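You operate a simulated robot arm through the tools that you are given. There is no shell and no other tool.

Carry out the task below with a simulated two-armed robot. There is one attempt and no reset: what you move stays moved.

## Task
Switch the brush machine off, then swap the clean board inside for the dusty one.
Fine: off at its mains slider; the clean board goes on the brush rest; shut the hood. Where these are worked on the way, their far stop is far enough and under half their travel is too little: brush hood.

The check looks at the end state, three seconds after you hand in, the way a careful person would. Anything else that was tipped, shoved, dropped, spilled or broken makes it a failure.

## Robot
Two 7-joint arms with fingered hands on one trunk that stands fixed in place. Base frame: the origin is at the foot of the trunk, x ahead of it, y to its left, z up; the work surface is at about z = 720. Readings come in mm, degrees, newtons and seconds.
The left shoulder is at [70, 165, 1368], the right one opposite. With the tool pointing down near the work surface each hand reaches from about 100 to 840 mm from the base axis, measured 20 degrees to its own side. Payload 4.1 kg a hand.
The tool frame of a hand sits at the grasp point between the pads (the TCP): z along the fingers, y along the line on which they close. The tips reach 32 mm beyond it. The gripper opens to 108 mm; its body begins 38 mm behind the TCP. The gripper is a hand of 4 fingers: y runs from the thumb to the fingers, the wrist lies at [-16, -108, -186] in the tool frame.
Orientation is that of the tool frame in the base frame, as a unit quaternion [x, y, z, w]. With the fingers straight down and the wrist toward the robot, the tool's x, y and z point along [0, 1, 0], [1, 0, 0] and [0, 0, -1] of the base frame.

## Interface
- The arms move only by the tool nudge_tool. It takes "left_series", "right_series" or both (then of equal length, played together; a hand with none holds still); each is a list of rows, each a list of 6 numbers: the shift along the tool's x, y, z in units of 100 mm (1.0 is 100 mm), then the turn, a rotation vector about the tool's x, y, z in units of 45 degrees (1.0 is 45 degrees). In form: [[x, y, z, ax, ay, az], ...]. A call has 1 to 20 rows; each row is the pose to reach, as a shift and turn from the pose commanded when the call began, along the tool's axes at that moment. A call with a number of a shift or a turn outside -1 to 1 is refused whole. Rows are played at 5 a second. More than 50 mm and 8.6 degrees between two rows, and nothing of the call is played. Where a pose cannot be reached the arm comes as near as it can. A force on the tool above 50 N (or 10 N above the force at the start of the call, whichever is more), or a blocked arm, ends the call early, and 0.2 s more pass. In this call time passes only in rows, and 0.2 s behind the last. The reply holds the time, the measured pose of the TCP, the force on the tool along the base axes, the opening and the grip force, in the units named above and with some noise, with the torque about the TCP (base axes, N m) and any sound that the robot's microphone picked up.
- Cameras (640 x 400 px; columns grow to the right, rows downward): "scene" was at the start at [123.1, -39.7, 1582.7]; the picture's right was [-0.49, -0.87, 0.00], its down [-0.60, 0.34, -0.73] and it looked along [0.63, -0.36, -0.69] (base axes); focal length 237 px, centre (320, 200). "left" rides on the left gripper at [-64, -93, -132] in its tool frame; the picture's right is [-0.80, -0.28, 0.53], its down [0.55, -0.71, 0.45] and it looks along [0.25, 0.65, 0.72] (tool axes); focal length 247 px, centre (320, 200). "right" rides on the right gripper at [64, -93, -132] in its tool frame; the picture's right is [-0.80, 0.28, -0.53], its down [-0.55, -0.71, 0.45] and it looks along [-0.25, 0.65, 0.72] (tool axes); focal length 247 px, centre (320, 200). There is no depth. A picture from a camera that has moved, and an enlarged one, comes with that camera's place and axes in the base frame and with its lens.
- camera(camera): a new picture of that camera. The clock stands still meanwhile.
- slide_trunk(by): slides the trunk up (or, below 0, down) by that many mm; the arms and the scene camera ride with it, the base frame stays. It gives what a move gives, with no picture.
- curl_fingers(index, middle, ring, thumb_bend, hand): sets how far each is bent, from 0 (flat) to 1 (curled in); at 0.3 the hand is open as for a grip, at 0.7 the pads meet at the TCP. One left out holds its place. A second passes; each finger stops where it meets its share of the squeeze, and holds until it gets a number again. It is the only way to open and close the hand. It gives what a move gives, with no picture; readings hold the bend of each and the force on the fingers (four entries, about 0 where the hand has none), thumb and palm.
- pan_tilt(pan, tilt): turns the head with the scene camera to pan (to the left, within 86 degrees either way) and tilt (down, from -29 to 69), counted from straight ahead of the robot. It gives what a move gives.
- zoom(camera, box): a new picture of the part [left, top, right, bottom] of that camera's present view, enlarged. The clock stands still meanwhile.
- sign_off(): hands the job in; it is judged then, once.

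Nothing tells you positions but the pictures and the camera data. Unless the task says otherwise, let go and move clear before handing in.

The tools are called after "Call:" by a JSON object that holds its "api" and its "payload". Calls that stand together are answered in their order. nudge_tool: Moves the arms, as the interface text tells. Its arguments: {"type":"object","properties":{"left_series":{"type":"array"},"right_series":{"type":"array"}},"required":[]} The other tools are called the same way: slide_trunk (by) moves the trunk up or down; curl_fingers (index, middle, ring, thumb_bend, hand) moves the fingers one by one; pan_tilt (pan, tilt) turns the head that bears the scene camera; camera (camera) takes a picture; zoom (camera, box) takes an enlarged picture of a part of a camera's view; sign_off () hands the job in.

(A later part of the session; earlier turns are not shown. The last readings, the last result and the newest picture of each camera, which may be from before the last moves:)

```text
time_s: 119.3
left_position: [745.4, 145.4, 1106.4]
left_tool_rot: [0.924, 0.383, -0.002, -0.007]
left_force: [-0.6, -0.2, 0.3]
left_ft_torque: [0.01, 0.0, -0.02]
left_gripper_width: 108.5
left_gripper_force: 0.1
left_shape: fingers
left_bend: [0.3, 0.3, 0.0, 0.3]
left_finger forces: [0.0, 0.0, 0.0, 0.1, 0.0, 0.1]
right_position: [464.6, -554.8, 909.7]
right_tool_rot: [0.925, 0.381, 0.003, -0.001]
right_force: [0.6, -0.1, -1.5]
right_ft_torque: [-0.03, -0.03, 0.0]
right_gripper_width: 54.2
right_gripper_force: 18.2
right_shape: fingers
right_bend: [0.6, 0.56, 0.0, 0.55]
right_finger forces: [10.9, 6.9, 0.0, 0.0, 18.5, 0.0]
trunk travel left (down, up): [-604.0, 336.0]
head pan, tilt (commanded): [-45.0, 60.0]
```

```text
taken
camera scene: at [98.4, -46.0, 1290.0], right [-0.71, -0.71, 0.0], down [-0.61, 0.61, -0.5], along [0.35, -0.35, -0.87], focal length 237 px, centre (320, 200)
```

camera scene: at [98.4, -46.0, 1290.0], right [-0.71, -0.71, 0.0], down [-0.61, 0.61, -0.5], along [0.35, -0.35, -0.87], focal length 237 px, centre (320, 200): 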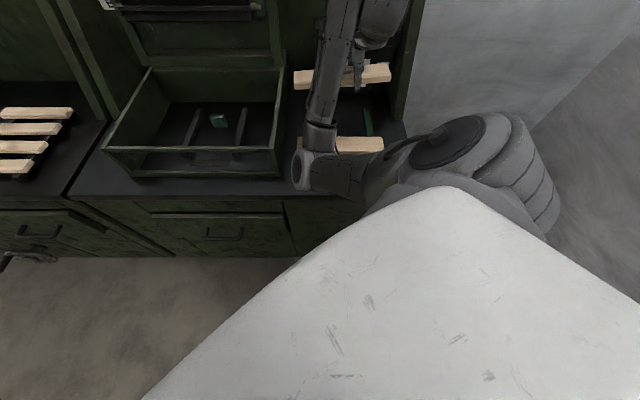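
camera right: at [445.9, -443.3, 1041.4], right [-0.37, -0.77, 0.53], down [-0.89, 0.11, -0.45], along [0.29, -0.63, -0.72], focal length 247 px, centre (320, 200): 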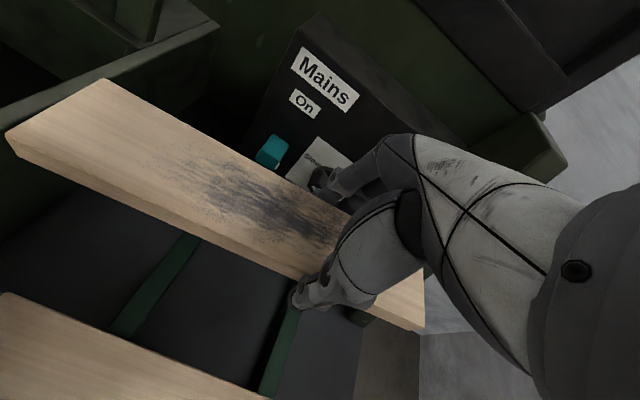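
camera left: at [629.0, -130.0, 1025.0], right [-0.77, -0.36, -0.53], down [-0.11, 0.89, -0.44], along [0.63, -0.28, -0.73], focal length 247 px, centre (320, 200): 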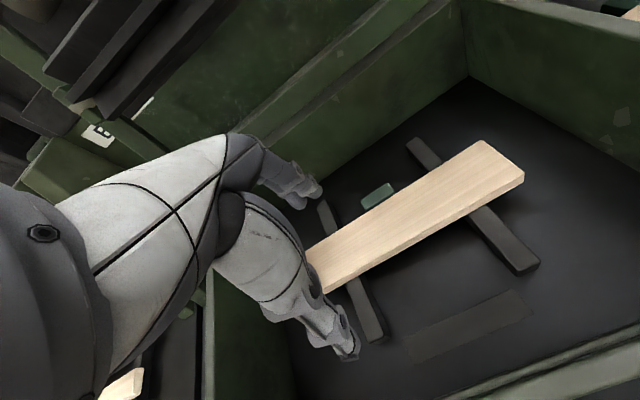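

The board's far end has sagged a few degrees in the two-finger grip. I'll add the ring finger for the carry, raise slightly for wall clearance, and move left.

Call:
{"api": "curl_fingers", "payload": {"hand": "right", "index": 0.8, "middle": 0.8, "ring": 0.8, "thumb_bend": 0.8}}

Call:
{"api": "slide_trunk", "payload": {"by": 15}}

Call:
{"api": "nudge_tool", "payload": {"right_series": [[0.25, 0, 0, 0, 0, 0], [0.5, 0, 0, 0, 0, 0], [0.75, 0, 0, 0, 0, 0]]}}

Call:
{"api": "camera", "payload": {"camera": "right"}}

```text
time_s: 120.3
left_position: [746.6, 145.0, 1106.1]
left_tool_rot: [0.924, 0.382, -0.002, -0.007]
left_force: [-0.5, -0.1, 0.0]
left_ft_torque: [-0.02, 0.01, -0.01]
left_gripper_width: 108.5
left_gripper_force: 0.1
left_shape: fingers
left_bend: [0.3, 0.3, 0.0, 0.3]
left_finger forces: [0.0, 0.0, 0.0, 0.0, 0.1, 0.0]
right_position: [465.2, -554.6, 908.0]
right_tool_rot: [0.924, 0.382, 0.003, -0.001]
right_force: [0.9, 0.8, -1.2]
right_ft_torque: [-0.07, 0.07, -0.02]
right_gripper_width: 50.5
right_gripper_force: 30.5
right_shape: fingers
right_bend: [0.6, 0.79, 0.79, 0.61]
right_finger forces: [8.1, 8.6, 12.2, 0.0, 31.8, 0.0]
trunk travel left (down, up): [-604.0, 336.0]
head pan, tilt (commanded): [-45.0, 60.0]
```

```text
time_s: 120.9
left_position: [747.8, 144.7, 1120.9]
left_tool_rot: [0.924, 0.383, -0.002, -0.007]
left_force: [0.1, 0.0, -0.5]
left_ft_torque: [-0.05, 0.04, -0.01]
left_gripper_width: 108.4
left_gripper_force: 0.1
left_shape: fingers
left_bend: [0.3, 0.3, 0.0, 0.3]
left_finger forces: [0.0, 0.0, 0.0, 0.0, 0.1, 0.0]
right_position: [466.9, -555.8, 923.5]
right_tool_rot: [0.924, 0.382, 0.002, -0.002]
right_force: [-0.4, 0.1, -1.3]
right_ft_torque: [-0.03, 0.03, 0.0]
right_gripper_width: 50.5
right_gripper_force: 30.2
right_shape: fingers
right_bend: [0.6, 0.79, 0.79, 0.61]
right_finger forces: [8.1, 8.6, 12.1, 0.1, 31.7, 0.1]
trunk travel left (down, up): [-619.0, 321.0]
head pan, tilt (commanded): [-45.0, 60.0]
```

```text
time_s: 121.7
left_position: [747.4, 145.4, 1121.0]
left_tool_rot: [0.924, 0.382, -0.003, -0.006]
left_force: [0.9, -0.5, 0.8]
left_ft_torque: [-0.01, 0.0, -0.02]
left_gripper_width: 108.5
left_gripper_force: 0.0
left_shape: fingers
left_bend: [0.3, 0.3, 0.0, 0.3]
left_finger forces: [0.0, 0.0, 0.1, 0.0, 0.0, 0.0]
right_position: [518.2, -501.2, 924.2]
right_tool_rot: [0.924, 0.382, 0.002, 0.0]
right_force: [1.0, -0.4, -1.0]
right_ft_torque: [-0.05, 0.05, 0.0]
right_gripper_width: 50.6
right_gripper_force: 30.5
right_shape: fingers
right_bend: [0.6, 0.79, 0.79, 0.61]
right_finger forces: [8.1, 8.6, 12.2, 0.0, 31.7, 0.1]
trunk travel left (down, up): [-619.0, 321.0]
head pan, tilt (commanded): [-45.0, 60.0]
```

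```text
taken
camera right: at [499.1, -389.4, 1056.7], right [-0.37, -0.77, 0.53], down [-0.89, 0.11, -0.45], along [0.28, -0.63, -0.72], focal length 247 px, centre (320, 200)
```

right: 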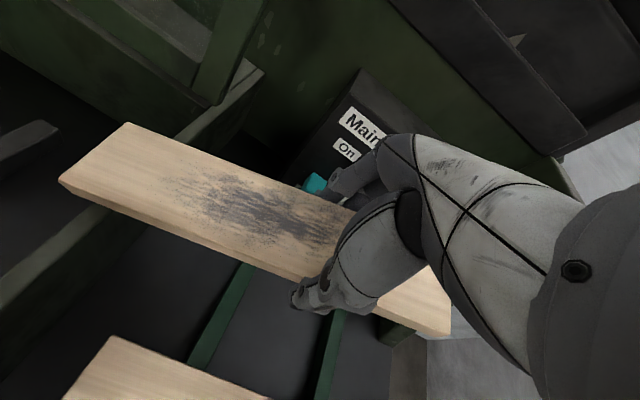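

The fingers' readings changed: middle and ring have bent further than the board width allows. I'll look closely before moving on.

Call:
{"api": "zoom", "payload": {"camera": "right", "box": [240, 130, 460, 350]}}

Call:
{"api": "zoom", "payload": {"camera": "scene", "box": [230, 20, 420, 160]}}

Call:
{"api": "camera", "payload": {"camera": "left"}}

```text
1.82 times, centred on (350, 240) of right
camera zoom: at [499.1, -389.4, 1056.7], right [-0.37, -0.77, 0.53], down [-0.89, 0.11, -0.45], along [0.28, -0.63, -0.72], focal length 449 px, centre (266, 127)
```

zoom: 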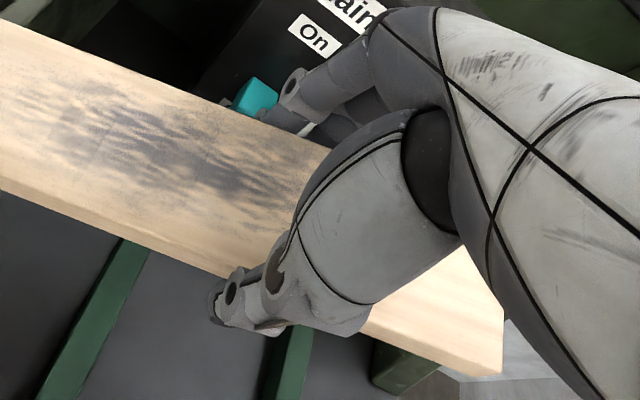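

```text
2.86 times, centred on (325, 90) of scene
camera zoom: at [98.8, -45.1, 1304.9], right [-0.71, -0.71, 0.0], down [-0.61, 0.61, -0.5], along [0.35, -0.35, -0.87], focal length 678 px, centre (306, 514)
```

zoom: 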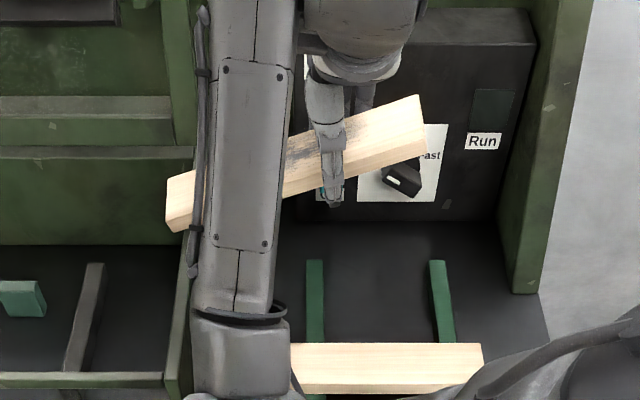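

```text
taken
camera left: at [638.0, 164.9, 1252.8], right [-0.77, -0.36, -0.53], down [-0.11, 0.89, -0.44], along [0.63, -0.28, -0.73], focal length 247 px, centre (320, 200)
```

left: 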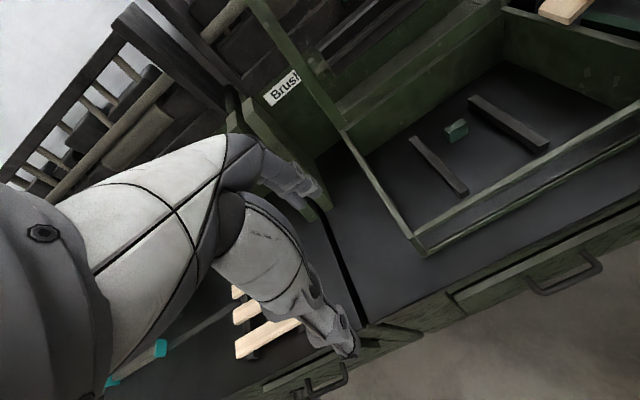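

The board has tilted about 10° in the grip, with two fingers curled partly beneath it. It's held, but I'd rather set it back on the rest and re-grip nearer its centre with three fingers. Moving back over the rest.

Call:
{"api": "nudge_tool", "payload": {"right_series": [[-0.2, 0, 0, 0, 0, 0], [-0.4, 0, 0, 0, 0, 0], [-0.6, 0, 0, 0, 0, 0], [-0.78, 0, 0, 0, 0, 0]]}}

Call:
{"api": "slide_trunk", "payload": {"by": -110}}

Call:
{"api": "camera", "payload": {"camera": "right"}}

Call:
{"api": "zoom", "payload": {"camera": "scene", "box": [250, 20, 440, 170]}}

```text
time_s: 122.7
left_position: [744.8, 145.1, 1120.0]
left_tool_rot: [0.924, 0.383, -0.001, -0.007]
left_force: [0.1, 0.0, -0.2]
left_ft_torque: [0.01, 0.03, 0.0]
left_gripper_width: 108.4
left_gripper_force: 0.1
left_shape: fingers
left_bend: [0.3, 0.3, 0.0, 0.3]
left_finger forces: [0.0, 0.1, 0.0, 0.0, 0.0, 0.1]
right_position: [463.8, -556.0, 924.0]
right_tool_rot: [0.924, 0.382, 0.003, -0.002]
right_force: [0.7, -0.7, -0.7]
right_ft_torque: [-0.07, 0.02, 0.01]
right_gripper_width: 50.4
right_gripper_force: 30.1
right_shape: fingers
right_bend: [0.6, 0.79, 0.79, 0.61]
right_finger forces: [8.1, 8.7, 12.0, 0.0, 31.6, 0.1]
trunk travel left (down, up): [-619.0, 321.0]
head pan, tilt (commanded): [-45.0, 60.0]
```

```text
time_s: 124.1
left_position: [732.3, 150.4, 1036.7]
left_tool_rot: [0.927, 0.375, 0.005, 0.012]
left_force: [-3.0, 0.2, -0.3]
left_ft_torque: [-0.01, -0.19, 0.11]
left_gripper_width: 108.4
left_gripper_force: 0.0
left_shape: fingers
left_bend: [0.3, 0.3, 0.0, 0.3]
left_finger forces: [0.0, 0.0, 0.0, 0.1, 0.1, 0.1]
right_position: [448.4, -553.3, 875.1]
right_tool_rot: [0.927, 0.374, 0.025, 0.034]
right_force: [-0.3, -0.5, -1.1]
right_ft_torque: [-0.05, 0.07, -0.03]
right_gripper_width: 50.7
right_gripper_force: 30.5
right_shape: fingers
right_bend: [0.6, 0.79, 0.79, 0.61]
right_finger forces: [8.4, 8.9, 11.8, 0.1, 31.8, 0.0]
trunk travel left (down, up): [-509.0, 431.0]
head pan, tilt (commanded): [-45.0, 60.0]
```

```text
taken
camera right: at [422.2, -437.2, 1000.6], right [-0.42, -0.73, 0.54], down [-0.85, 0.11, -0.52], along [0.32, -0.67, -0.67], focal length 247 px, centre (320, 200)
```

right: 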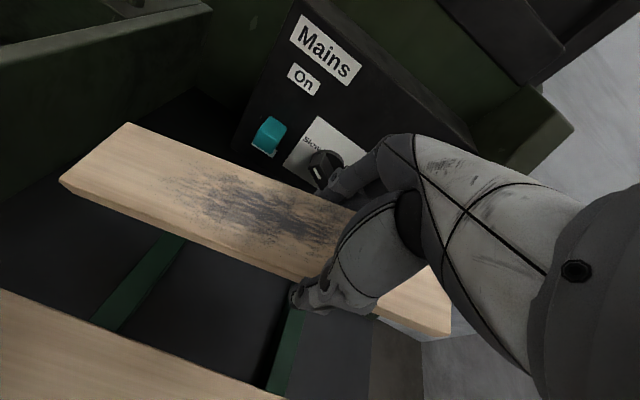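

```text
2.67 times, centred on (345, 95) of scene
camera zoom: at [84.4, -17.0, 1215.4], right [-0.75, -0.66, 0.03], down [-0.56, 0.62, -0.55], along [0.35, -0.43, -0.83], focal length 632 px, centre (253, 480)
```

zoom: 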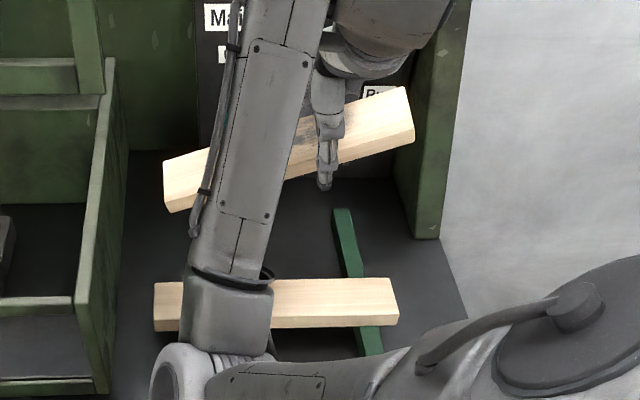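

The trunk descent was obstructed: my right elbow or forearm must be touching the bench or the clean board, because the whole view tilted. I'm raising the trunk straight back up.

Call:
{"api": "slide_trunk", "payload": {"by": 110}}

Call:
{"api": "camera", "payload": {"camera": "scene"}}

Call:
{"api": "camera", "payload": {"camera": "right"}}

```text
time_s: 124.5
left_position: [684.2, 146.1, 1066.6]
left_tool_rot: [0.912, 0.406, 0.031, -0.038]
left_force: [0.1, -7.0, 5.0]
left_ft_torque: [0.49, 0.06, -0.01]
left_gripper_width: 108.6
left_gripper_force: 0.1
left_shape: fingers
left_bend: [0.3, 0.3, 0.0, 0.3]
left_finger forces: [0.1, 0.0, 0.1, 0.1, 0.1, 0.0]
right_position: [470.3, -549.2, 852.2]
right_tool_rot: [0.908, 0.412, 0.073, 0.0]
right_force: [-0.9, -0.3, -5.4]
right_ft_torque: [-0.05, -0.09, -0.05]
right_gripper_width: 50.6
right_gripper_force: 29.6
right_shape: fingers
right_bend: [0.6, 0.79, 0.79, 0.61]
right_finger forces: [8.6, 9.2, 10.3, 0.0, 30.9, 0.1]
trunk travel left (down, up): [-528.0, 412.0]
head pan, tilt (commanded): [-45.0, 60.0]
stopped: the arm was blocked; the commanded pose is now the measured one
```

```text
taken
camera scene: at [68.0, -141.9, 1222.1], right [-0.8, -0.6, -0.03], down [-0.51, 0.7, -0.5], along [0.32, -0.38, -0.87], focal length 237 px, centre (320, 200)
```

scene: 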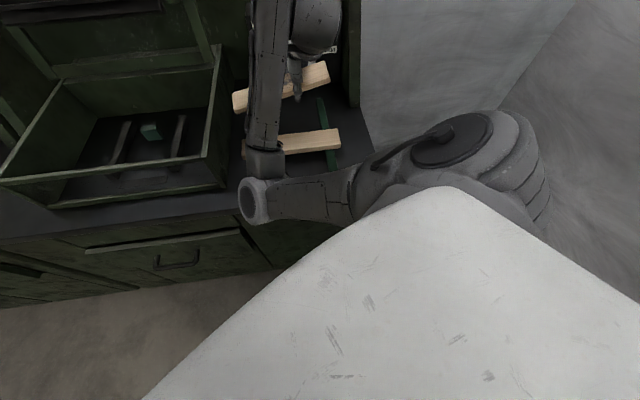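

```text
taken
camera right: at [426.1, -447.6, 985.8], right [-0.38, -0.82, 0.44], down [-0.83, 0.08, -0.56], along [0.42, -0.57, -0.71], focal length 247 px, centre (320, 200)
```

right: 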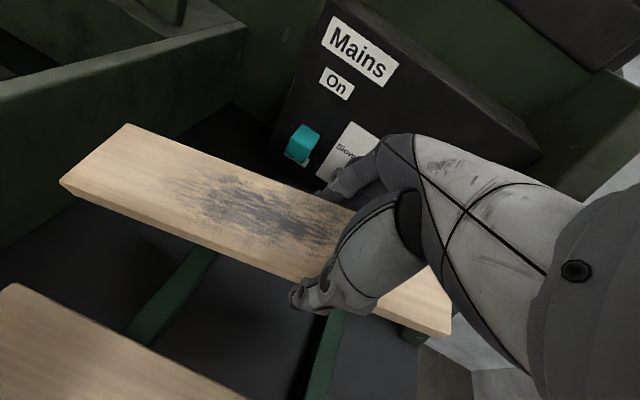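

The robot's frame is swaying from the contact. I'll let a moment pass without commanding motion, then reassess.

Call:
{"api": "nudge_tool", "payload": {"right_series": [[0, 0, 0, 0, 0, 0], [0, 0, 0, 0, 0, 0]]}}

Call:
{"api": "camera", "payload": {"camera": "scene"}}

```text
time_s: 124.9
left_position: [624.8, 444.1, 1034.9]
left_tool_rot: [0.857, 0.515, 0.009, -0.027]
left_force: [0.2, 5.8, -1.6]
left_ft_torque: [-0.46, 0.12, -0.02]
left_gripper_width: 109.3
left_gripper_force: 0.0
left_shape: fingers
left_bend: [0.3, 0.3, 0.0, 0.29]
left_finger forces: [0.0, 0.0, 0.0, 0.1, 0.1, 0.0]
right_position: [535.8, -375.7, 826.8]
right_tool_rot: [0.898, 0.439, -0.023, 0.037]
right_force: [-72.1, -97.4, 39.1]
right_ft_torque: [-7.8, 7.51, -5.28]
right_gripper_width: 48.6
right_gripper_force: 181.8
right_shape: fingers
right_bend: [0.62, 0.51, 0.79, 0.64]
right_finger forces: [2.6, 167.4, 72.0, 0.0, 13.9, 108.2]
trunk travel left (down, up): [-528.0, 412.0]
head pan, tilt (commanded): [-45.0, 60.0]
stopped in row 1 (left hand): the arm was blocked; the commanded pose is now the measured one
```

```text
taken
camera scene: at [91.6, -60.0, 1211.7], right [-0.72, -0.7, 0.0], down [-0.6, 0.62, -0.51], along [0.36, -0.37, -0.86], focal length 237 px, centre (320, 200)
```

scene: 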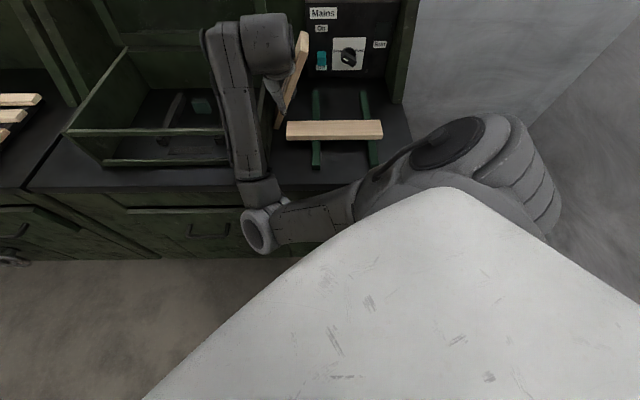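

The sway swung the right hand, and the board it holds, against the machine's right wall. I'll wait again and check forces.

Call:
{"api": "nudge_tool", "payload": {"right_series": [[0, 0, 0, 0, 0, 0]]}}

Call:
{"api": "camera", "payload": {"camera": "scene"}}

Call:
{"api": "camera", "payload": {"camera": "right"}}

```text
time_s: 125.3
left_position: [655.7, 359.7, 1049.7]
left_tool_rot: [0.876, 0.481, 0.015, -0.028]
left_force: [-0.2, 0.0, 0.0]
left_ft_torque: [0.0, 0.01, -0.01]
left_gripper_width: 108.7
left_gripper_force: 0.0
left_shape: fingers
left_bend: [0.3, 0.3, 0.0, 0.3]
left_finger forces: [0.1, 0.1, 0.0, 0.0, 0.0, 0.0]
right_position: [531.2, -387.6, 822.1]
right_tool_rot: [0.886, 0.463, 0.024, -0.01]
right_force: [-76.1, -57.8, 71.8]
right_ft_torque: [-3.37, 4.22, -3.99]
right_gripper_width: 29.3
right_gripper_force: 129.3
right_shape: fingers
right_bend: [0.71, 0.5, 0.8, 0.67]
right_finger forces: [25.0, 104.3, 53.7, 0.0, 21.4, 54.6]
trunk travel left (down, up): [-528.0, 412.0]
head pan, tilt (commanded): [-45.0, 60.0]
```

```text
taken
camera scene: at [80.2, -49.1, 1215.5], right [-0.71, -0.7, -0.01], down [-0.6, 0.62, -0.51], along [0.36, -0.35, -0.86], focal length 237 px, centre (320, 200)
```

scene: 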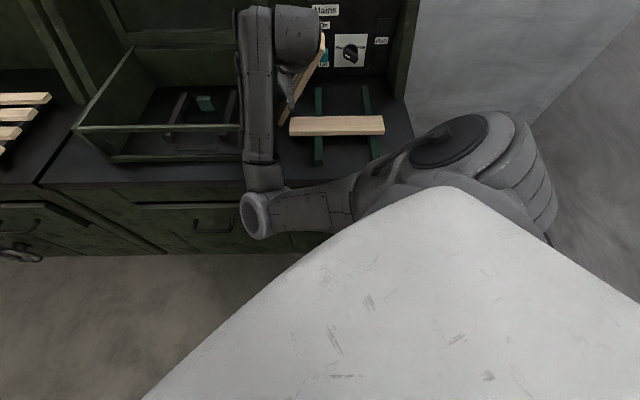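

```text
taken
camera right: at [487.9, -286.3, 957.3], right [-0.24, -0.84, 0.49], down [-0.88, -0.03, -0.48], along [0.42, -0.55, -0.73], focal length 247 px, centre (320, 200)
```

right: 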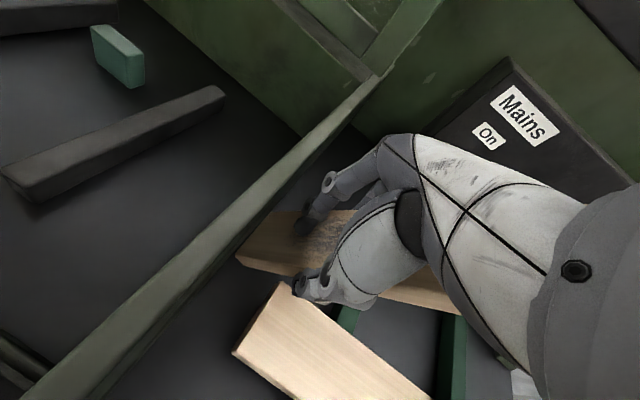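

The frame has settled, but the hand is pressing hard (about 120 N) against the wall with the board jammed. I'll zoom in before relieving it.

Call:
{"api": "zoom", "payload": {"camera": "right", "box": [220, 140, 480, 400]}}

Call:
{"api": "zoom", "payload": {"camera": "scene", "box": [220, 0, 420, 180]}}

Call:
{"api": "camera", "payload": {"camera": "left"}}

```text
1.54 times, centred on (350, 270) of right
camera zoom: at [487.9, -286.3, 957.3], right [-0.24, -0.84, 0.49], down [-0.88, -0.03, -0.48], along [0.42, -0.55, -0.73], focal length 380 px, centre (274, 92)
```

zoom: 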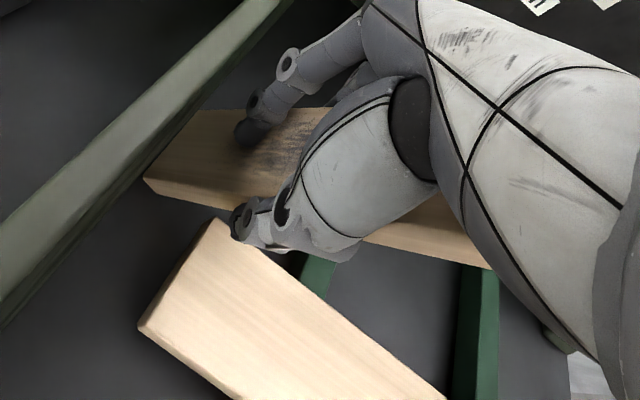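

```text
2.22 times, centred on (320, 90) of scene
camera zoom: at [80.2, -49.1, 1215.5], right [-0.71, -0.7, -0.01], down [-0.6, 0.62, -0.51], along [0.36, -0.35, -0.86], focal length 527 px, centre (320, 444)
```

zoom: 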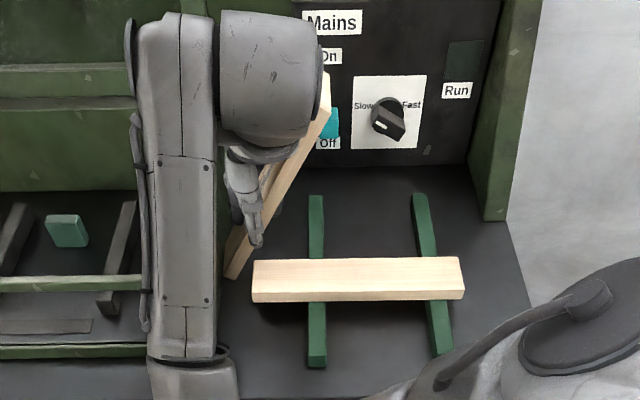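

```text
taken
camera left: at [543.5, 348.0, 1178.9], right [-0.67, -0.49, -0.56], down [-0.3, 0.87, -0.39], along [0.68, -0.09, -0.73], focal length 247 px, centre (320, 200)
```

left: 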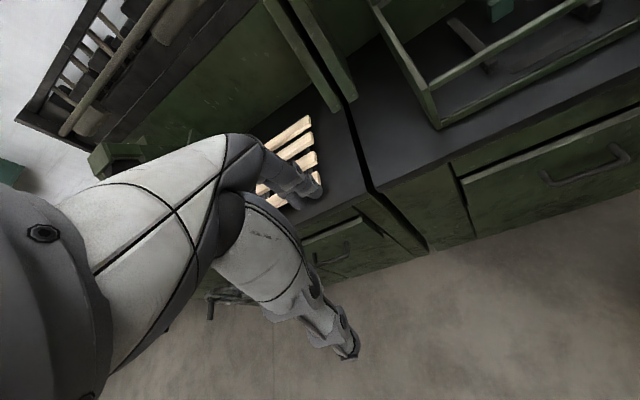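

The dusty board is still in the hand but turned roughly along the bench depth. The load pushes the hand right and up, so I'll move gently right and up to relieve it.

Call:
{"api": "nudge_tool", "payload": {"right_series": [[-0.06, -0.01, -0.04, 0, 0, 0], [-0.12, -0.02, -0.08, 0, 0, 0], [-0.19, -0.035, -0.12, 0, 0, 0]]}}

Call:
{"api": "camera", "payload": {"camera": "right"}}

Call:
{"api": "zoom", "payload": {"camera": "scene", "box": [220, 0, 420, 180]}}

```text
time_s: 126.1
left_position: [667.1, 353.8, 1036.7]
left_tool_rot: [0.879, 0.475, 0.009, -0.029]
left_force: [0.7, 0.6, 0.2]
left_ft_torque: [-0.04, 0.04, 0.02]
left_gripper_width: 108.5
left_gripper_force: 0.0
left_shape: fingers
left_bend: [0.3, 0.3, 0.0, 0.3]
left_finger forces: [0.1, 0.0, 0.0, 0.1, 0.0, 0.0]
right_position: [521.5, -400.7, 822.5]
right_tool_rot: [0.882, 0.47, 0.023, -0.018]
right_force: [1.1, 3.5, 12.0]
right_ft_torque: [0.93, -0.37, 0.03]
right_gripper_width: 31.8
right_gripper_force: 59.3
right_shape: fingers
right_bend: [0.71, 0.48, 0.79, 0.67]
right_finger forces: [36.2, 15.2, 37.0, 0.0, 18.4, 11.0]
trunk travel left (down, up): [-528.0, 412.0]
head pan, tilt (commanded): [-45.0, 60.0]
```

```text
taken
camera right: at [478.6, -301.9, 958.8], right [-0.22, -0.85, 0.48], down [-0.88, -0.04, -0.47], along [0.42, -0.53, -0.74], focal length 247 px, centre (320, 200)
```

right: 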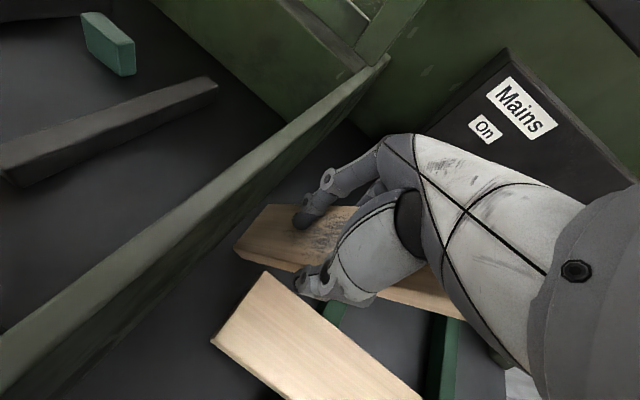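

```text
2.22 times, centred on (320, 90) of scene
camera zoom: at [98.4, -43.9, 1213.5], right [-0.7, -0.71, 0.0], down [-0.61, 0.61, -0.5], along [0.36, -0.35, -0.87], focal length 527 px, centre (320, 444)
```

zoom: 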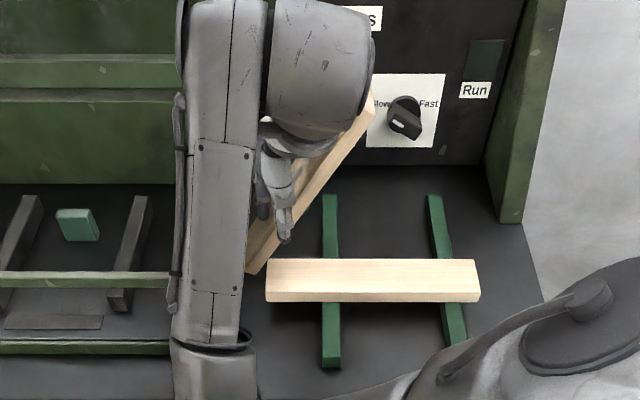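

The forces are relieved and the frame is upright again. I'll look closely at how the board sits in the hand.

Call:
{"api": "zoom", "payload": {"camera": "right", "box": [200, 130, 500, 370]}}

Call:
{"api": "zoom", "payload": {"camera": "scene", "box": [280, 20, 400, 130]}}

```text
1.67 times, centred on (350, 250) of right
camera zoom: at [478.6, -301.9, 958.8], right [-0.22, -0.85, 0.48], down [-0.88, -0.04, -0.47], along [0.42, -0.53, -0.74], focal length 412 px, centre (270, 117)
```

zoom: 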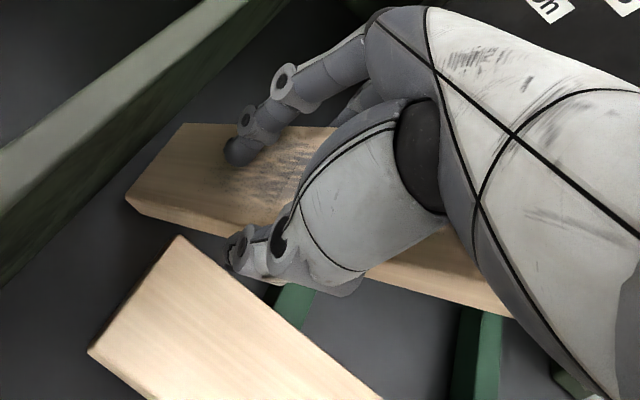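

```text
3.64 times, centred on (340, 75) of scene
camera zoom: at [98.4, -43.9, 1213.5], right [-0.7, -0.71, 0.0], down [-0.61, 0.61, -0.5], along [0.36, -0.35, -0.87], focal length 862 px, centre (247, 654)
```

zoom: 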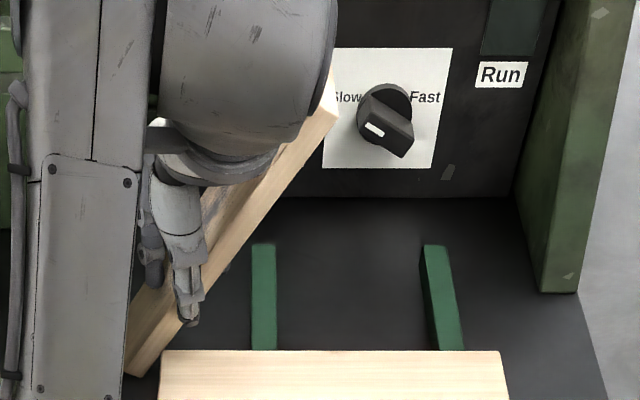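

I now understand: the board stands at about 56° in the hand, its left end low beside the wall and its right end up by the wrist. The clean board looks undisturbed. I'll raise the trunk in small steps to lift everything clear.

Call:
{"api": "slide_trunk", "payload": {"by": 25}}

Call:
{"api": "camera", "payload": {"camera": "scene"}}

Call:
{"api": "camera", "payload": {"camera": "right"}}

```text
time_s: 126.8
left_position: [668.3, 353.2, 1062.0]
left_tool_rot: [0.879, 0.476, 0.008, -0.029]
left_force: [0.3, -0.8, -1.1]
left_ft_torque: [0.0, 0.01, -0.01]
left_gripper_width: 109.0
left_gripper_force: 0.2
left_shape: fingers
left_bend: [0.3, 0.3, 0.0, 0.3]
left_finger forces: [0.0, 0.1, 0.1, 0.0, 0.0, 0.0]
right_position: [522.9, -402.6, 846.9]
right_tool_rot: [0.882, 0.47, 0.021, -0.018]
right_force: [0.1, -0.8, -1.0]
right_ft_torque: [0.02, -0.01, 0.03]
right_gripper_width: 31.5
right_gripper_force: 54.6
right_shape: fingers
right_bend: [0.7, 0.47, 0.79, 0.67]
right_finger forces: [26.4, 16.6, 35.7, 0.0, 15.8, 15.5]
trunk travel left (down, up): [-553.0, 387.0]
head pan, tilt (commanded): [-45.0, 60.0]
```

```text
taken
camera scene: at [99.1, -46.1, 1238.8], right [-0.71, -0.71, 0.0], down [-0.61, 0.61, -0.5], along [0.35, -0.35, -0.87], focal length 237 px, centre (320, 200)
```

scene: 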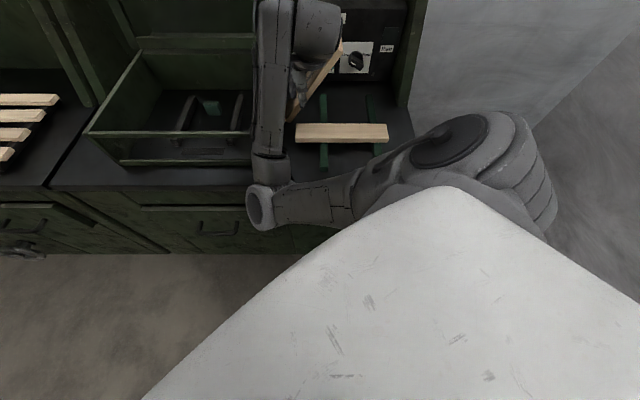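

```text
taken
camera right: at [480.6, -302.7, 983.5], right [-0.22, -0.85, 0.49], down [-0.88, -0.04, -0.47], along [0.41, -0.53, -0.74], focal length 247 px, centre (320, 200)
```

right: 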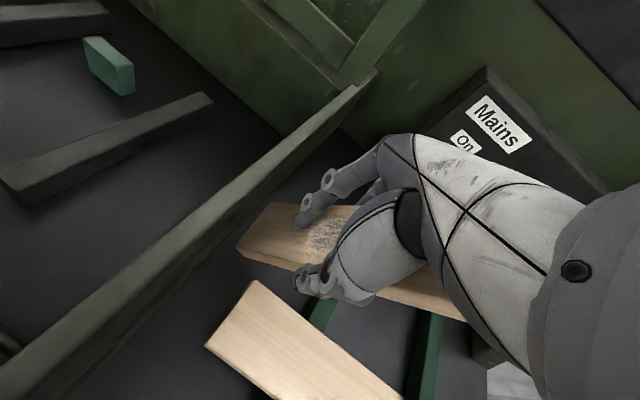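

The board hangs freely in a firm grip again. I'll raise the trunk well up, then roll the hand so the board becomes level before setting it back on the rest.

Call:
{"api": "slide_trunk", "payload": {"by": 150}}

Call:
{"api": "slide_trunk", "payload": {"by": 150}}

Call:
{"api": "camera", "payload": {"camera": "scene"}}

Call:
{"api": "camera", "payload": {"camera": "right"}}

```text
time_s: 128.5
left_position: [667.9, 353.5, 1211.6]
left_tool_rot: [0.879, 0.476, 0.009, -0.029]
left_force: [-0.9, -0.6, -0.2]
left_ft_torque: [-0.01, -0.01, 0.0]
left_gripper_width: 108.8
left_gripper_force: 0.0
left_shape: fingers
left_bend: [0.3, 0.3, 0.0, 0.3]
left_finger forces: [0.0, 0.0, 0.0, 0.0, 0.0, 0.0]
right_position: [523.2, -402.5, 997.7]
right_tool_rot: [0.883, 0.469, 0.022, -0.017]
right_force: [0.2, 0.2, -1.1]
right_ft_torque: [0.05, -0.02, 0.02]
right_gripper_width: 31.8
right_gripper_force: 55.7
right_shape: fingers
right_bend: [0.7, 0.47, 0.79, 0.67]
right_finger forces: [26.4, 16.6, 35.5, 0.0, 15.8, 15.4]
trunk travel left (down, up): [-703.0, 237.0]
head pan, tilt (commanded): [-45.0, 60.0]
```

```text
time_s: 130.3
left_position: [667.3, 353.5, 1362.1]
left_tool_rot: [0.879, 0.475, 0.009, -0.03]
left_force: [1.2, 1.5, 0.6]
left_ft_torque: [0.0, 0.03, 0.04]
left_gripper_width: 108.5
left_gripper_force: 0.0
left_shape: fingers
left_bend: [0.3, 0.3, 0.0, 0.3]
left_finger forces: [0.0, 0.0, 0.0, 0.1, 0.1, 0.0]
right_position: [523.6, -401.9, 1148.1]
right_tool_rot: [0.883, 0.469, 0.023, -0.017]
right_force: [0.7, 0.8, -0.8]
right_ft_torque: [0.04, 0.0, -0.02]
right_gripper_width: 31.8
right_gripper_force: 55.1
right_shape: fingers
right_bend: [0.7, 0.47, 0.79, 0.67]
right_finger forces: [26.5, 16.7, 35.5, 0.1, 15.8, 15.4]
trunk travel left (down, up): [-853.0, 87.0]
head pan, tilt (commanded): [-45.0, 60.0]
```

```text
taken
camera scene: at [98.8, -45.9, 1538.9], right [-0.71, -0.71, 0.0], down [-0.61, 0.61, -0.5], along [0.35, -0.35, -0.87], focal length 237 px, centre (320, 200)
```

scene: 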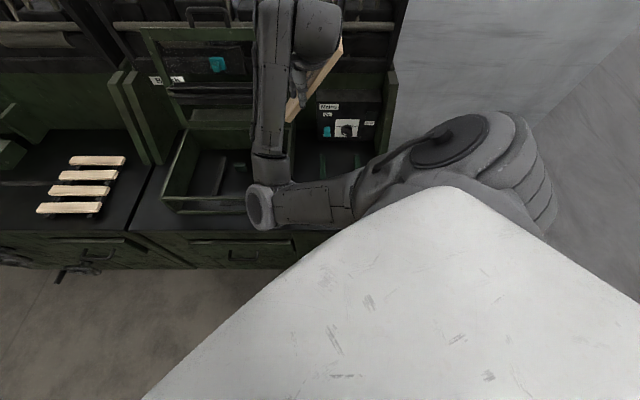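

```text
taken
camera right: at [480.4, -302.5, 1284.1], right [-0.22, -0.84, 0.49], down [-0.88, -0.04, -0.47], along [0.41, -0.53, -0.74], focal length 247 px, centre (320, 200)
```

right: 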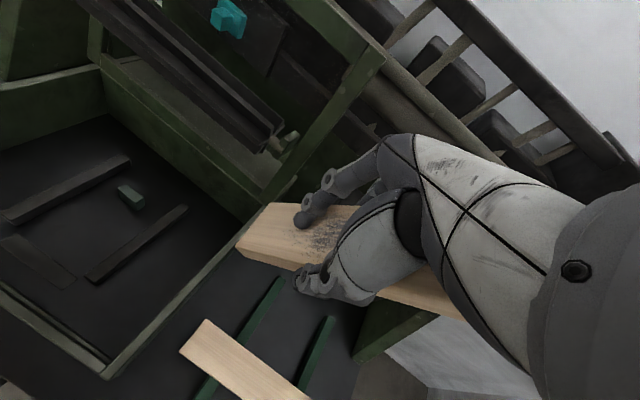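

All calm: the clean board still lies on its rails and the dusty board is held firmly. I'll move outward to the right for room, then roll the hand about its closing axis to level the board.

Call:
{"api": "nudge_tool", "payload": {"right_series": [[-0.25, 0.17, 0, 0, 0, 0], [-0.5, 0.34, 0, 0, 0, 0], [-0.75, 0.51, 0, 0, 0, 0], [-1.0, 0.68, 0, 0, 0, 0]]}}

Call:
{"api": "slide_trunk", "payload": {"by": 80}}

Call:
{"api": "nudge_tool", "payload": {"right_series": [[0, 0, 0, 0.01, 0.15, 0], [0, 0, 0, 0.02, 0.3, 0], [0, 0, 0, 0.03, 0.45, 0], [0, 0, 0, 0.04, 0.6, 0]]}}

Call:
{"api": "camera", "payload": {"camera": "scene"}}

Call:
{"api": "camera", "payload": {"camera": "right"}}

```text
time_s: 131.3
left_position: [666.8, 351.7, 1363.1]
left_tool_rot: [0.879, 0.477, 0.009, -0.029]
left_force: [-0.2, 0.5, 0.0]
left_ft_torque: [0.03, 0.0, 0.03]
left_gripper_width: 108.9
left_gripper_force: 0.0
left_shape: fingers
left_bend: [0.3, 0.3, 0.0, 0.3]
left_finger forces: [0.1, 0.0, 0.0, 0.0, 0.0, 0.1]
right_position: [523.6, -521.9, 1140.4]
right_tool_rot: [0.883, 0.469, 0.022, -0.017]
right_force: [1.1, -0.8, -1.2]
right_ft_torque: [0.04, -0.03, 0.01]
right_gripper_width: 31.9
right_gripper_force: 55.2
right_shape: fingers
right_bend: [0.7, 0.47, 0.79, 0.67]
right_finger forces: [26.6, 16.7, 34.8, 0.0, 15.8, 15.8]
trunk travel left (down, up): [-853.0, 87.0]
head pan, tilt (commanded): [-45.0, 60.0]
```

```text
time_s: 132.5
left_position: [668.3, 352.8, 1442.3]
left_tool_rot: [0.878, 0.477, 0.008, -0.03]
left_force: [0.0, -0.2, -1.2]
left_ft_torque: [-0.02, -0.03, -0.02]
left_gripper_width: 108.7
left_gripper_force: 0.1
left_shape: fingers
left_bend: [0.3, 0.3, 0.0, 0.3]
left_finger forces: [0.0, 0.0, 0.1, 0.1, 0.0, 0.1]
right_position: [523.6, -521.9, 1220.6]
right_tool_rot: [0.883, 0.469, 0.022, -0.016]
right_force: [0.5, -0.6, -1.1]
right_ft_torque: [0.02, 0.03, -0.01]
right_gripper_width: 32.0
right_gripper_force: 54.7
right_shape: fingers
right_bend: [0.7, 0.47, 0.79, 0.67]
right_finger forces: [26.6, 16.8, 34.7, 0.1, 15.7, 15.8]
trunk travel left (down, up): [-933.0, 7.0]
head pan, tilt (commanded): [-45.0, 60.0]
```

```text
time_s: 133.5
left_position: [667.0, 352.5, 1442.9]
left_tool_rot: [0.878, 0.477, 0.009, -0.03]
left_force: [0.7, -0.5, -0.2]
left_ft_torque: [0.02, -0.02, 0.01]
left_gripper_width: 108.7
left_gripper_force: 0.0
left_shape: fingers
left_bend: [0.3, 0.3, 0.0, 0.3]
left_finger forces: [0.1, 0.0, 0.1, 0.1, 0.0, 0.0]
right_position: [524.3, -522.3, 1221.5]
right_tool_rot: [0.853, 0.452, 0.221, -0.14]
right_force: [0.5, 0.0, -1.8]
right_ft_torque: [0.06, -0.04, 0.0]
right_gripper_width: 32.2
right_gripper_force: 53.6
right_shape: fingers
right_bend: [0.7, 0.47, 0.79, 0.67]
right_finger forces: [26.2, 16.7, 33.5, 0.1, 15.4, 15.5]
trunk travel left (down, up): [-933.0, 7.0]
head pan, tilt (commanded): [-45.0, 60.0]
```

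```text
taken
camera scene: at [98.2, -46.8, 1618.9], right [-0.71, -0.71, 0.0], down [-0.61, 0.61, -0.5], along [0.35, -0.35, -0.87], focal length 237 px, centre (320, 200)
```

scene: 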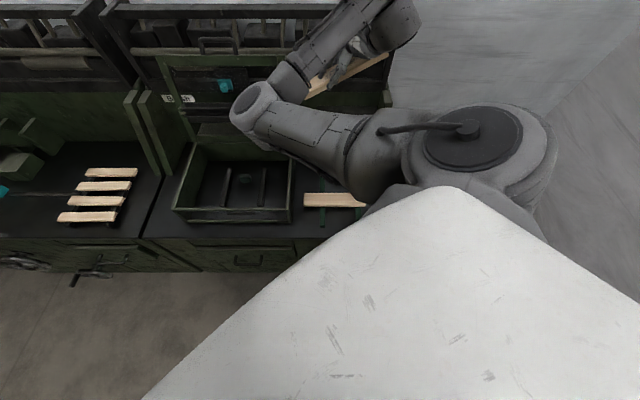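

```text
taken
camera right: at [446.2, -481.2, 1371.0], right [-0.29, -0.96, 0.05], down [-0.75, 0.2, -0.63], along [0.6, -0.22, -0.77], focal length 247 px, centre (320, 200)
```

right: 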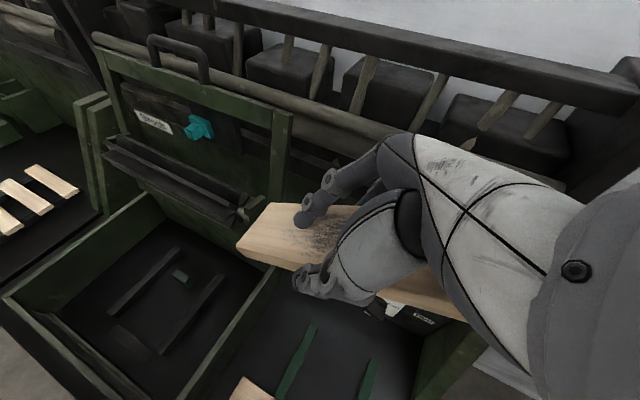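

Rolling works, and the arm's elbow has swung into a better, higher posture. Continuing the roll toward level.

Call:
{"api": "nudge_tool", "payload": {"right_series": [[0, 0, 0, 0.005, 0.15, 0], [0, 0, 0, 0.01, 0.3, 0], [0, 0, 0, 0.015, 0.45, 0], [0, 0, 0, 0.02, 0.58, 0]]}}

Call:
{"api": "camera", "payload": {"camera": "scene"}}

Call:
{"api": "camera", "payload": {"camera": "right"}}

Call:
{"api": "zoom", "payload": {"camera": "scene", "box": [260, 0, 440, 130]}}

```text
time_s: 134.5
left_position: [666.8, 352.4, 1442.1]
left_tool_rot: [0.878, 0.477, 0.008, -0.029]
left_force: [-0.4, -0.2, 0.2]
left_ft_torque: [0.02, 0.0, 0.01]
left_gripper_width: 108.6
left_gripper_force: 0.0
left_shape: fingers
left_bend: [0.3, 0.3, 0.0, 0.3]
left_finger forces: [0.0, 0.1, 0.1, 0.0, 0.1, 0.1]
right_position: [524.3, -521.7, 1221.9]
right_tool_rot: [0.779, 0.411, 0.406, -0.244]
right_force: [-1.0, 0.4, -1.3]
right_ft_torque: [0.03, -0.03, -0.02]
right_gripper_width: 31.9
right_gripper_force: 52.3
right_shape: fingers
right_bend: [0.7, 0.47, 0.79, 0.67]
right_finger forces: [25.3, 16.3, 32.4, 0.1, 15.0, 14.8]
trunk travel left (down, up): [-933.0, 7.0]
head pan, tilt (commanded): [-45.0, 60.0]
```

```text
taken
camera scene: at [98.4, -46.9, 1618.9], right [-0.71, -0.71, 0.0], down [-0.61, 0.61, -0.5], along [0.35, -0.35, -0.87], focal length 237 px, centre (320, 200)
```

scene: 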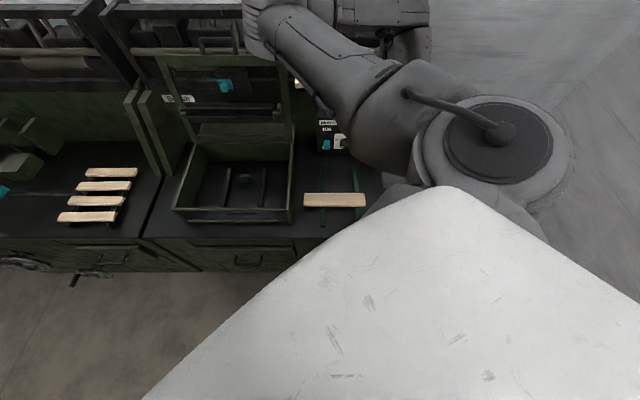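

```text
taken
camera right: at [412.5, -536.1, 1352.4], right [-0.26, -0.89, -0.38], down [-0.58, 0.46, -0.67], along [0.77, 0.05, -0.64], focal length 247 px, centre (320, 200)
```

right: 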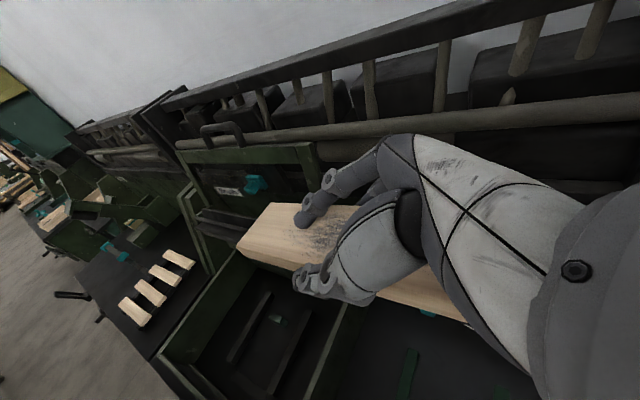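

```text
3.08 times, centred on (350, 65) of scene
camera zoom: at [98.4, -46.9, 1618.9], right [-0.71, -0.71, 0.0], down [-0.61, 0.61, -0.5], along [0.35, -0.35, -0.87], focal length 730 px, centre (228, 615)
```

zoom: 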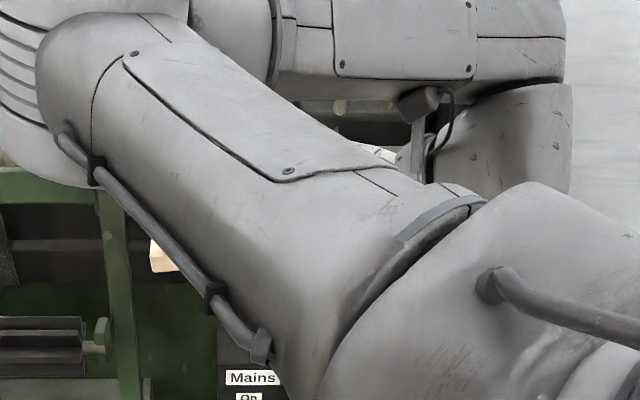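

By my calculation the board is now level and aligned with the rails, and the arm is in an elbow-up posture, so lowering the trunk is safe here. I'll align over the rear of the rest and lower in stages.

Call:
{"api": "nudge_tool", "payload": {"right_series": [[-0.055, -0.155, -0.07, 0, 0, 0], [-0.11, -0.31, -0.14, 0, 0, 0]]}}

Call:
{"api": "slide_trunk", "payload": {"by": -200}}

Call:
{"api": "camera", "payload": {"camera": "scene"}}

Call:
{"api": "camera", "payload": {"camera": "right"}}

```text
time_s: 135.1
left_position: [665.6, 352.1, 1443.1]
left_tool_rot: [0.878, 0.477, 0.009, -0.028]
left_force: [-0.2, -0.3, -0.5]
left_ft_torque: [0.01, -0.01, 0.01]
left_gripper_width: 108.6
left_gripper_force: 0.1
left_shape: fingers
left_bend: [0.3, 0.3, 0.0, 0.3]
left_finger forces: [0.1, 0.0, 0.1, 0.0, 0.0, 0.0]
right_position: [487.6, -520.7, 1221.5]
right_tool_rot: [0.78, 0.411, 0.404, -0.245]
right_force: [-0.1, 0.1, -1.8]
right_ft_torque: [0.04, -0.01, 0.0]
right_gripper_width: 32.2
right_gripper_force: 51.5
right_shape: fingers
right_bend: [0.7, 0.47, 0.79, 0.67]
right_finger forces: [25.4, 16.2, 32.0, 0.2, 15.0, 14.8]
trunk travel left (down, up): [-933.0, 7.0]
head pan, tilt (commanded): [-45.0, 60.0]
```

```text
time_s: 137.2
left_position: [666.8, 354.3, 1242.1]
left_tool_rot: [0.879, 0.476, 0.008, -0.03]
left_force: [-0.7, -0.5, -0.1]
left_ft_torque: [0.02, 0.0, 0.05]
left_gripper_width: 108.9
left_gripper_force: 0.0
left_shape: fingers
left_bend: [0.3, 0.3, 0.0, 0.3]
left_finger forces: [0.1, 0.0, 0.1, 0.0, 0.0, 0.0]
right_position: [489.3, -520.4, 1022.0]
right_tool_rot: [0.78, 0.41, 0.403, -0.245]
right_force: [0.2, 0.4, -1.4]
right_ft_torque: [0.03, -0.05, 0.0]
right_gripper_width: 32.2
right_gripper_force: 51.8
right_shape: fingers
right_bend: [0.7, 0.47, 0.79, 0.67]
right_finger forces: [25.3, 16.3, 32.0, 0.0, 15.1, 14.8]
trunk travel left (down, up): [-733.0, 207.0]
head pan, tilt (commanded): [-45.0, 60.0]
```

```text
taken
camera scene: at [98.4, -46.0, 1419.0], right [-0.71, -0.71, 0.0], down [-0.61, 0.61, -0.5], along [0.35, -0.35, -0.87], focal length 237 px, centre (320, 200)
```

scene: 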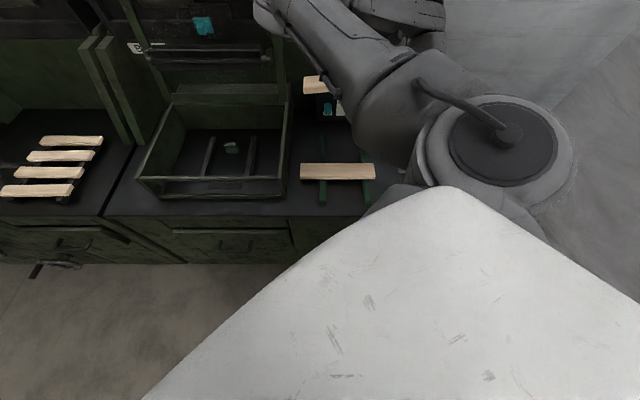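

```text
taken
camera right: at [376.9, -534.5, 1153.4], right [-0.26, -0.89, -0.38], down [-0.58, 0.46, -0.67], along [0.77, 0.05, -0.64], focal length 247 px, centre (320, 200)
```

right: 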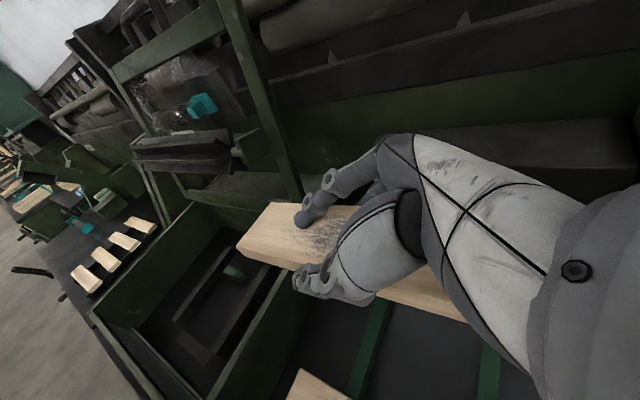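

Going well. Lowering further in stages toward the rails.

Call:
{"api": "slide_trunk", "payload": {"by": -150}}

Call:
{"api": "slide_trunk", "payload": {"by": -50}}

Call:
{"api": "camera", "payload": {"camera": "right"}}

Call:
{"api": "camera", "payload": {"camera": "scene"}}

```text
time_s: 139.0
left_position: [665.6, 354.3, 1092.0]
left_tool_rot: [0.879, 0.476, 0.009, -0.029]
left_force: [-0.5, -1.2, -0.2]
left_ft_torque: [-0.01, -0.02, 0.02]
left_gripper_width: 108.7
left_gripper_force: 0.1
left_shape: fingers
left_bend: [0.3, 0.3, 0.0, 0.3]
left_finger forces: [0.0, 0.0, 0.1, 0.0, 0.0, 0.1]
right_position: [488.1, -521.1, 872.2]
right_tool_rot: [0.781, 0.411, 0.402, -0.244]
right_force: [0.0, -0.7, -1.2]
right_ft_torque: [-0.01, -0.02, -0.01]
right_gripper_width: 32.3
right_gripper_force: 51.8
right_shape: fingers
right_bend: [0.7, 0.47, 0.79, 0.67]
right_finger forces: [25.3, 16.4, 32.0, 0.1, 15.1, 14.8]
trunk travel left (down, up): [-583.0, 357.0]
head pan, tilt (commanded): [-45.0, 60.0]
```

```text
time_s: 139.9
left_position: [666.1, 353.6, 1042.7]
left_tool_rot: [0.879, 0.477, 0.01, -0.03]
left_force: [-1.2, 0.2, 0.2]
left_ft_torque: [0.06, 0.01, 0.02]
left_gripper_width: 108.7
left_gripper_force: 0.2
left_shape: fingers
left_bend: [0.3, 0.3, 0.0, 0.3]
left_finger forces: [0.0, 0.1, 0.0, 0.1, 0.1, 0.1]
right_position: [488.1, -519.9, 821.0]
right_tool_rot: [0.78, 0.411, 0.403, -0.244]
right_force: [-0.1, 0.6, -0.9]
right_ft_torque: [0.04, -0.02, 0.01]
right_gripper_width: 32.3
right_gripper_force: 51.9
right_shape: fingers
right_bend: [0.7, 0.47, 0.79, 0.67]
right_finger forces: [25.3, 16.3, 31.9, 0.0, 15.0, 14.8]
trunk travel left (down, up): [-533.0, 407.0]
head pan, tilt (commanded): [-45.0, 60.0]
```

```text
taken
camera right: at [376.8, -534.4, 953.5], right [-0.26, -0.89, -0.38], down [-0.58, 0.46, -0.67], along [0.77, 0.05, -0.64], focal length 247 px, centre (320, 200)
```

right: 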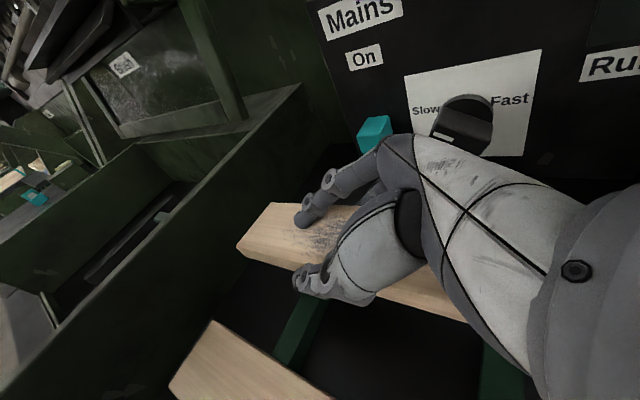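

```text
taken
camera scene: at [98.1, -46.0, 1219.0], right [-0.71, -0.71, 0.0], down [-0.61, 0.61, -0.5], along [0.35, -0.35, -0.87], focal length 237 px, centre (320, 200)
```

scene: 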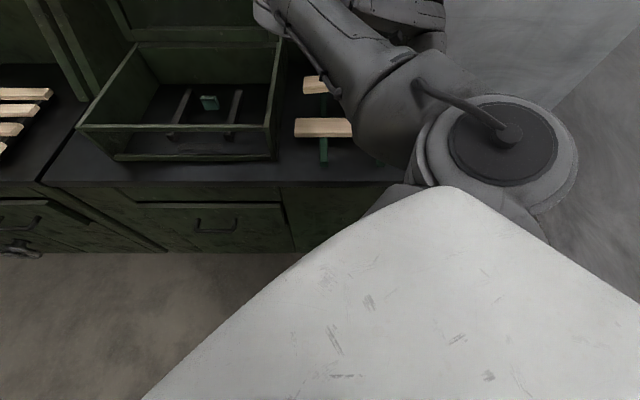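

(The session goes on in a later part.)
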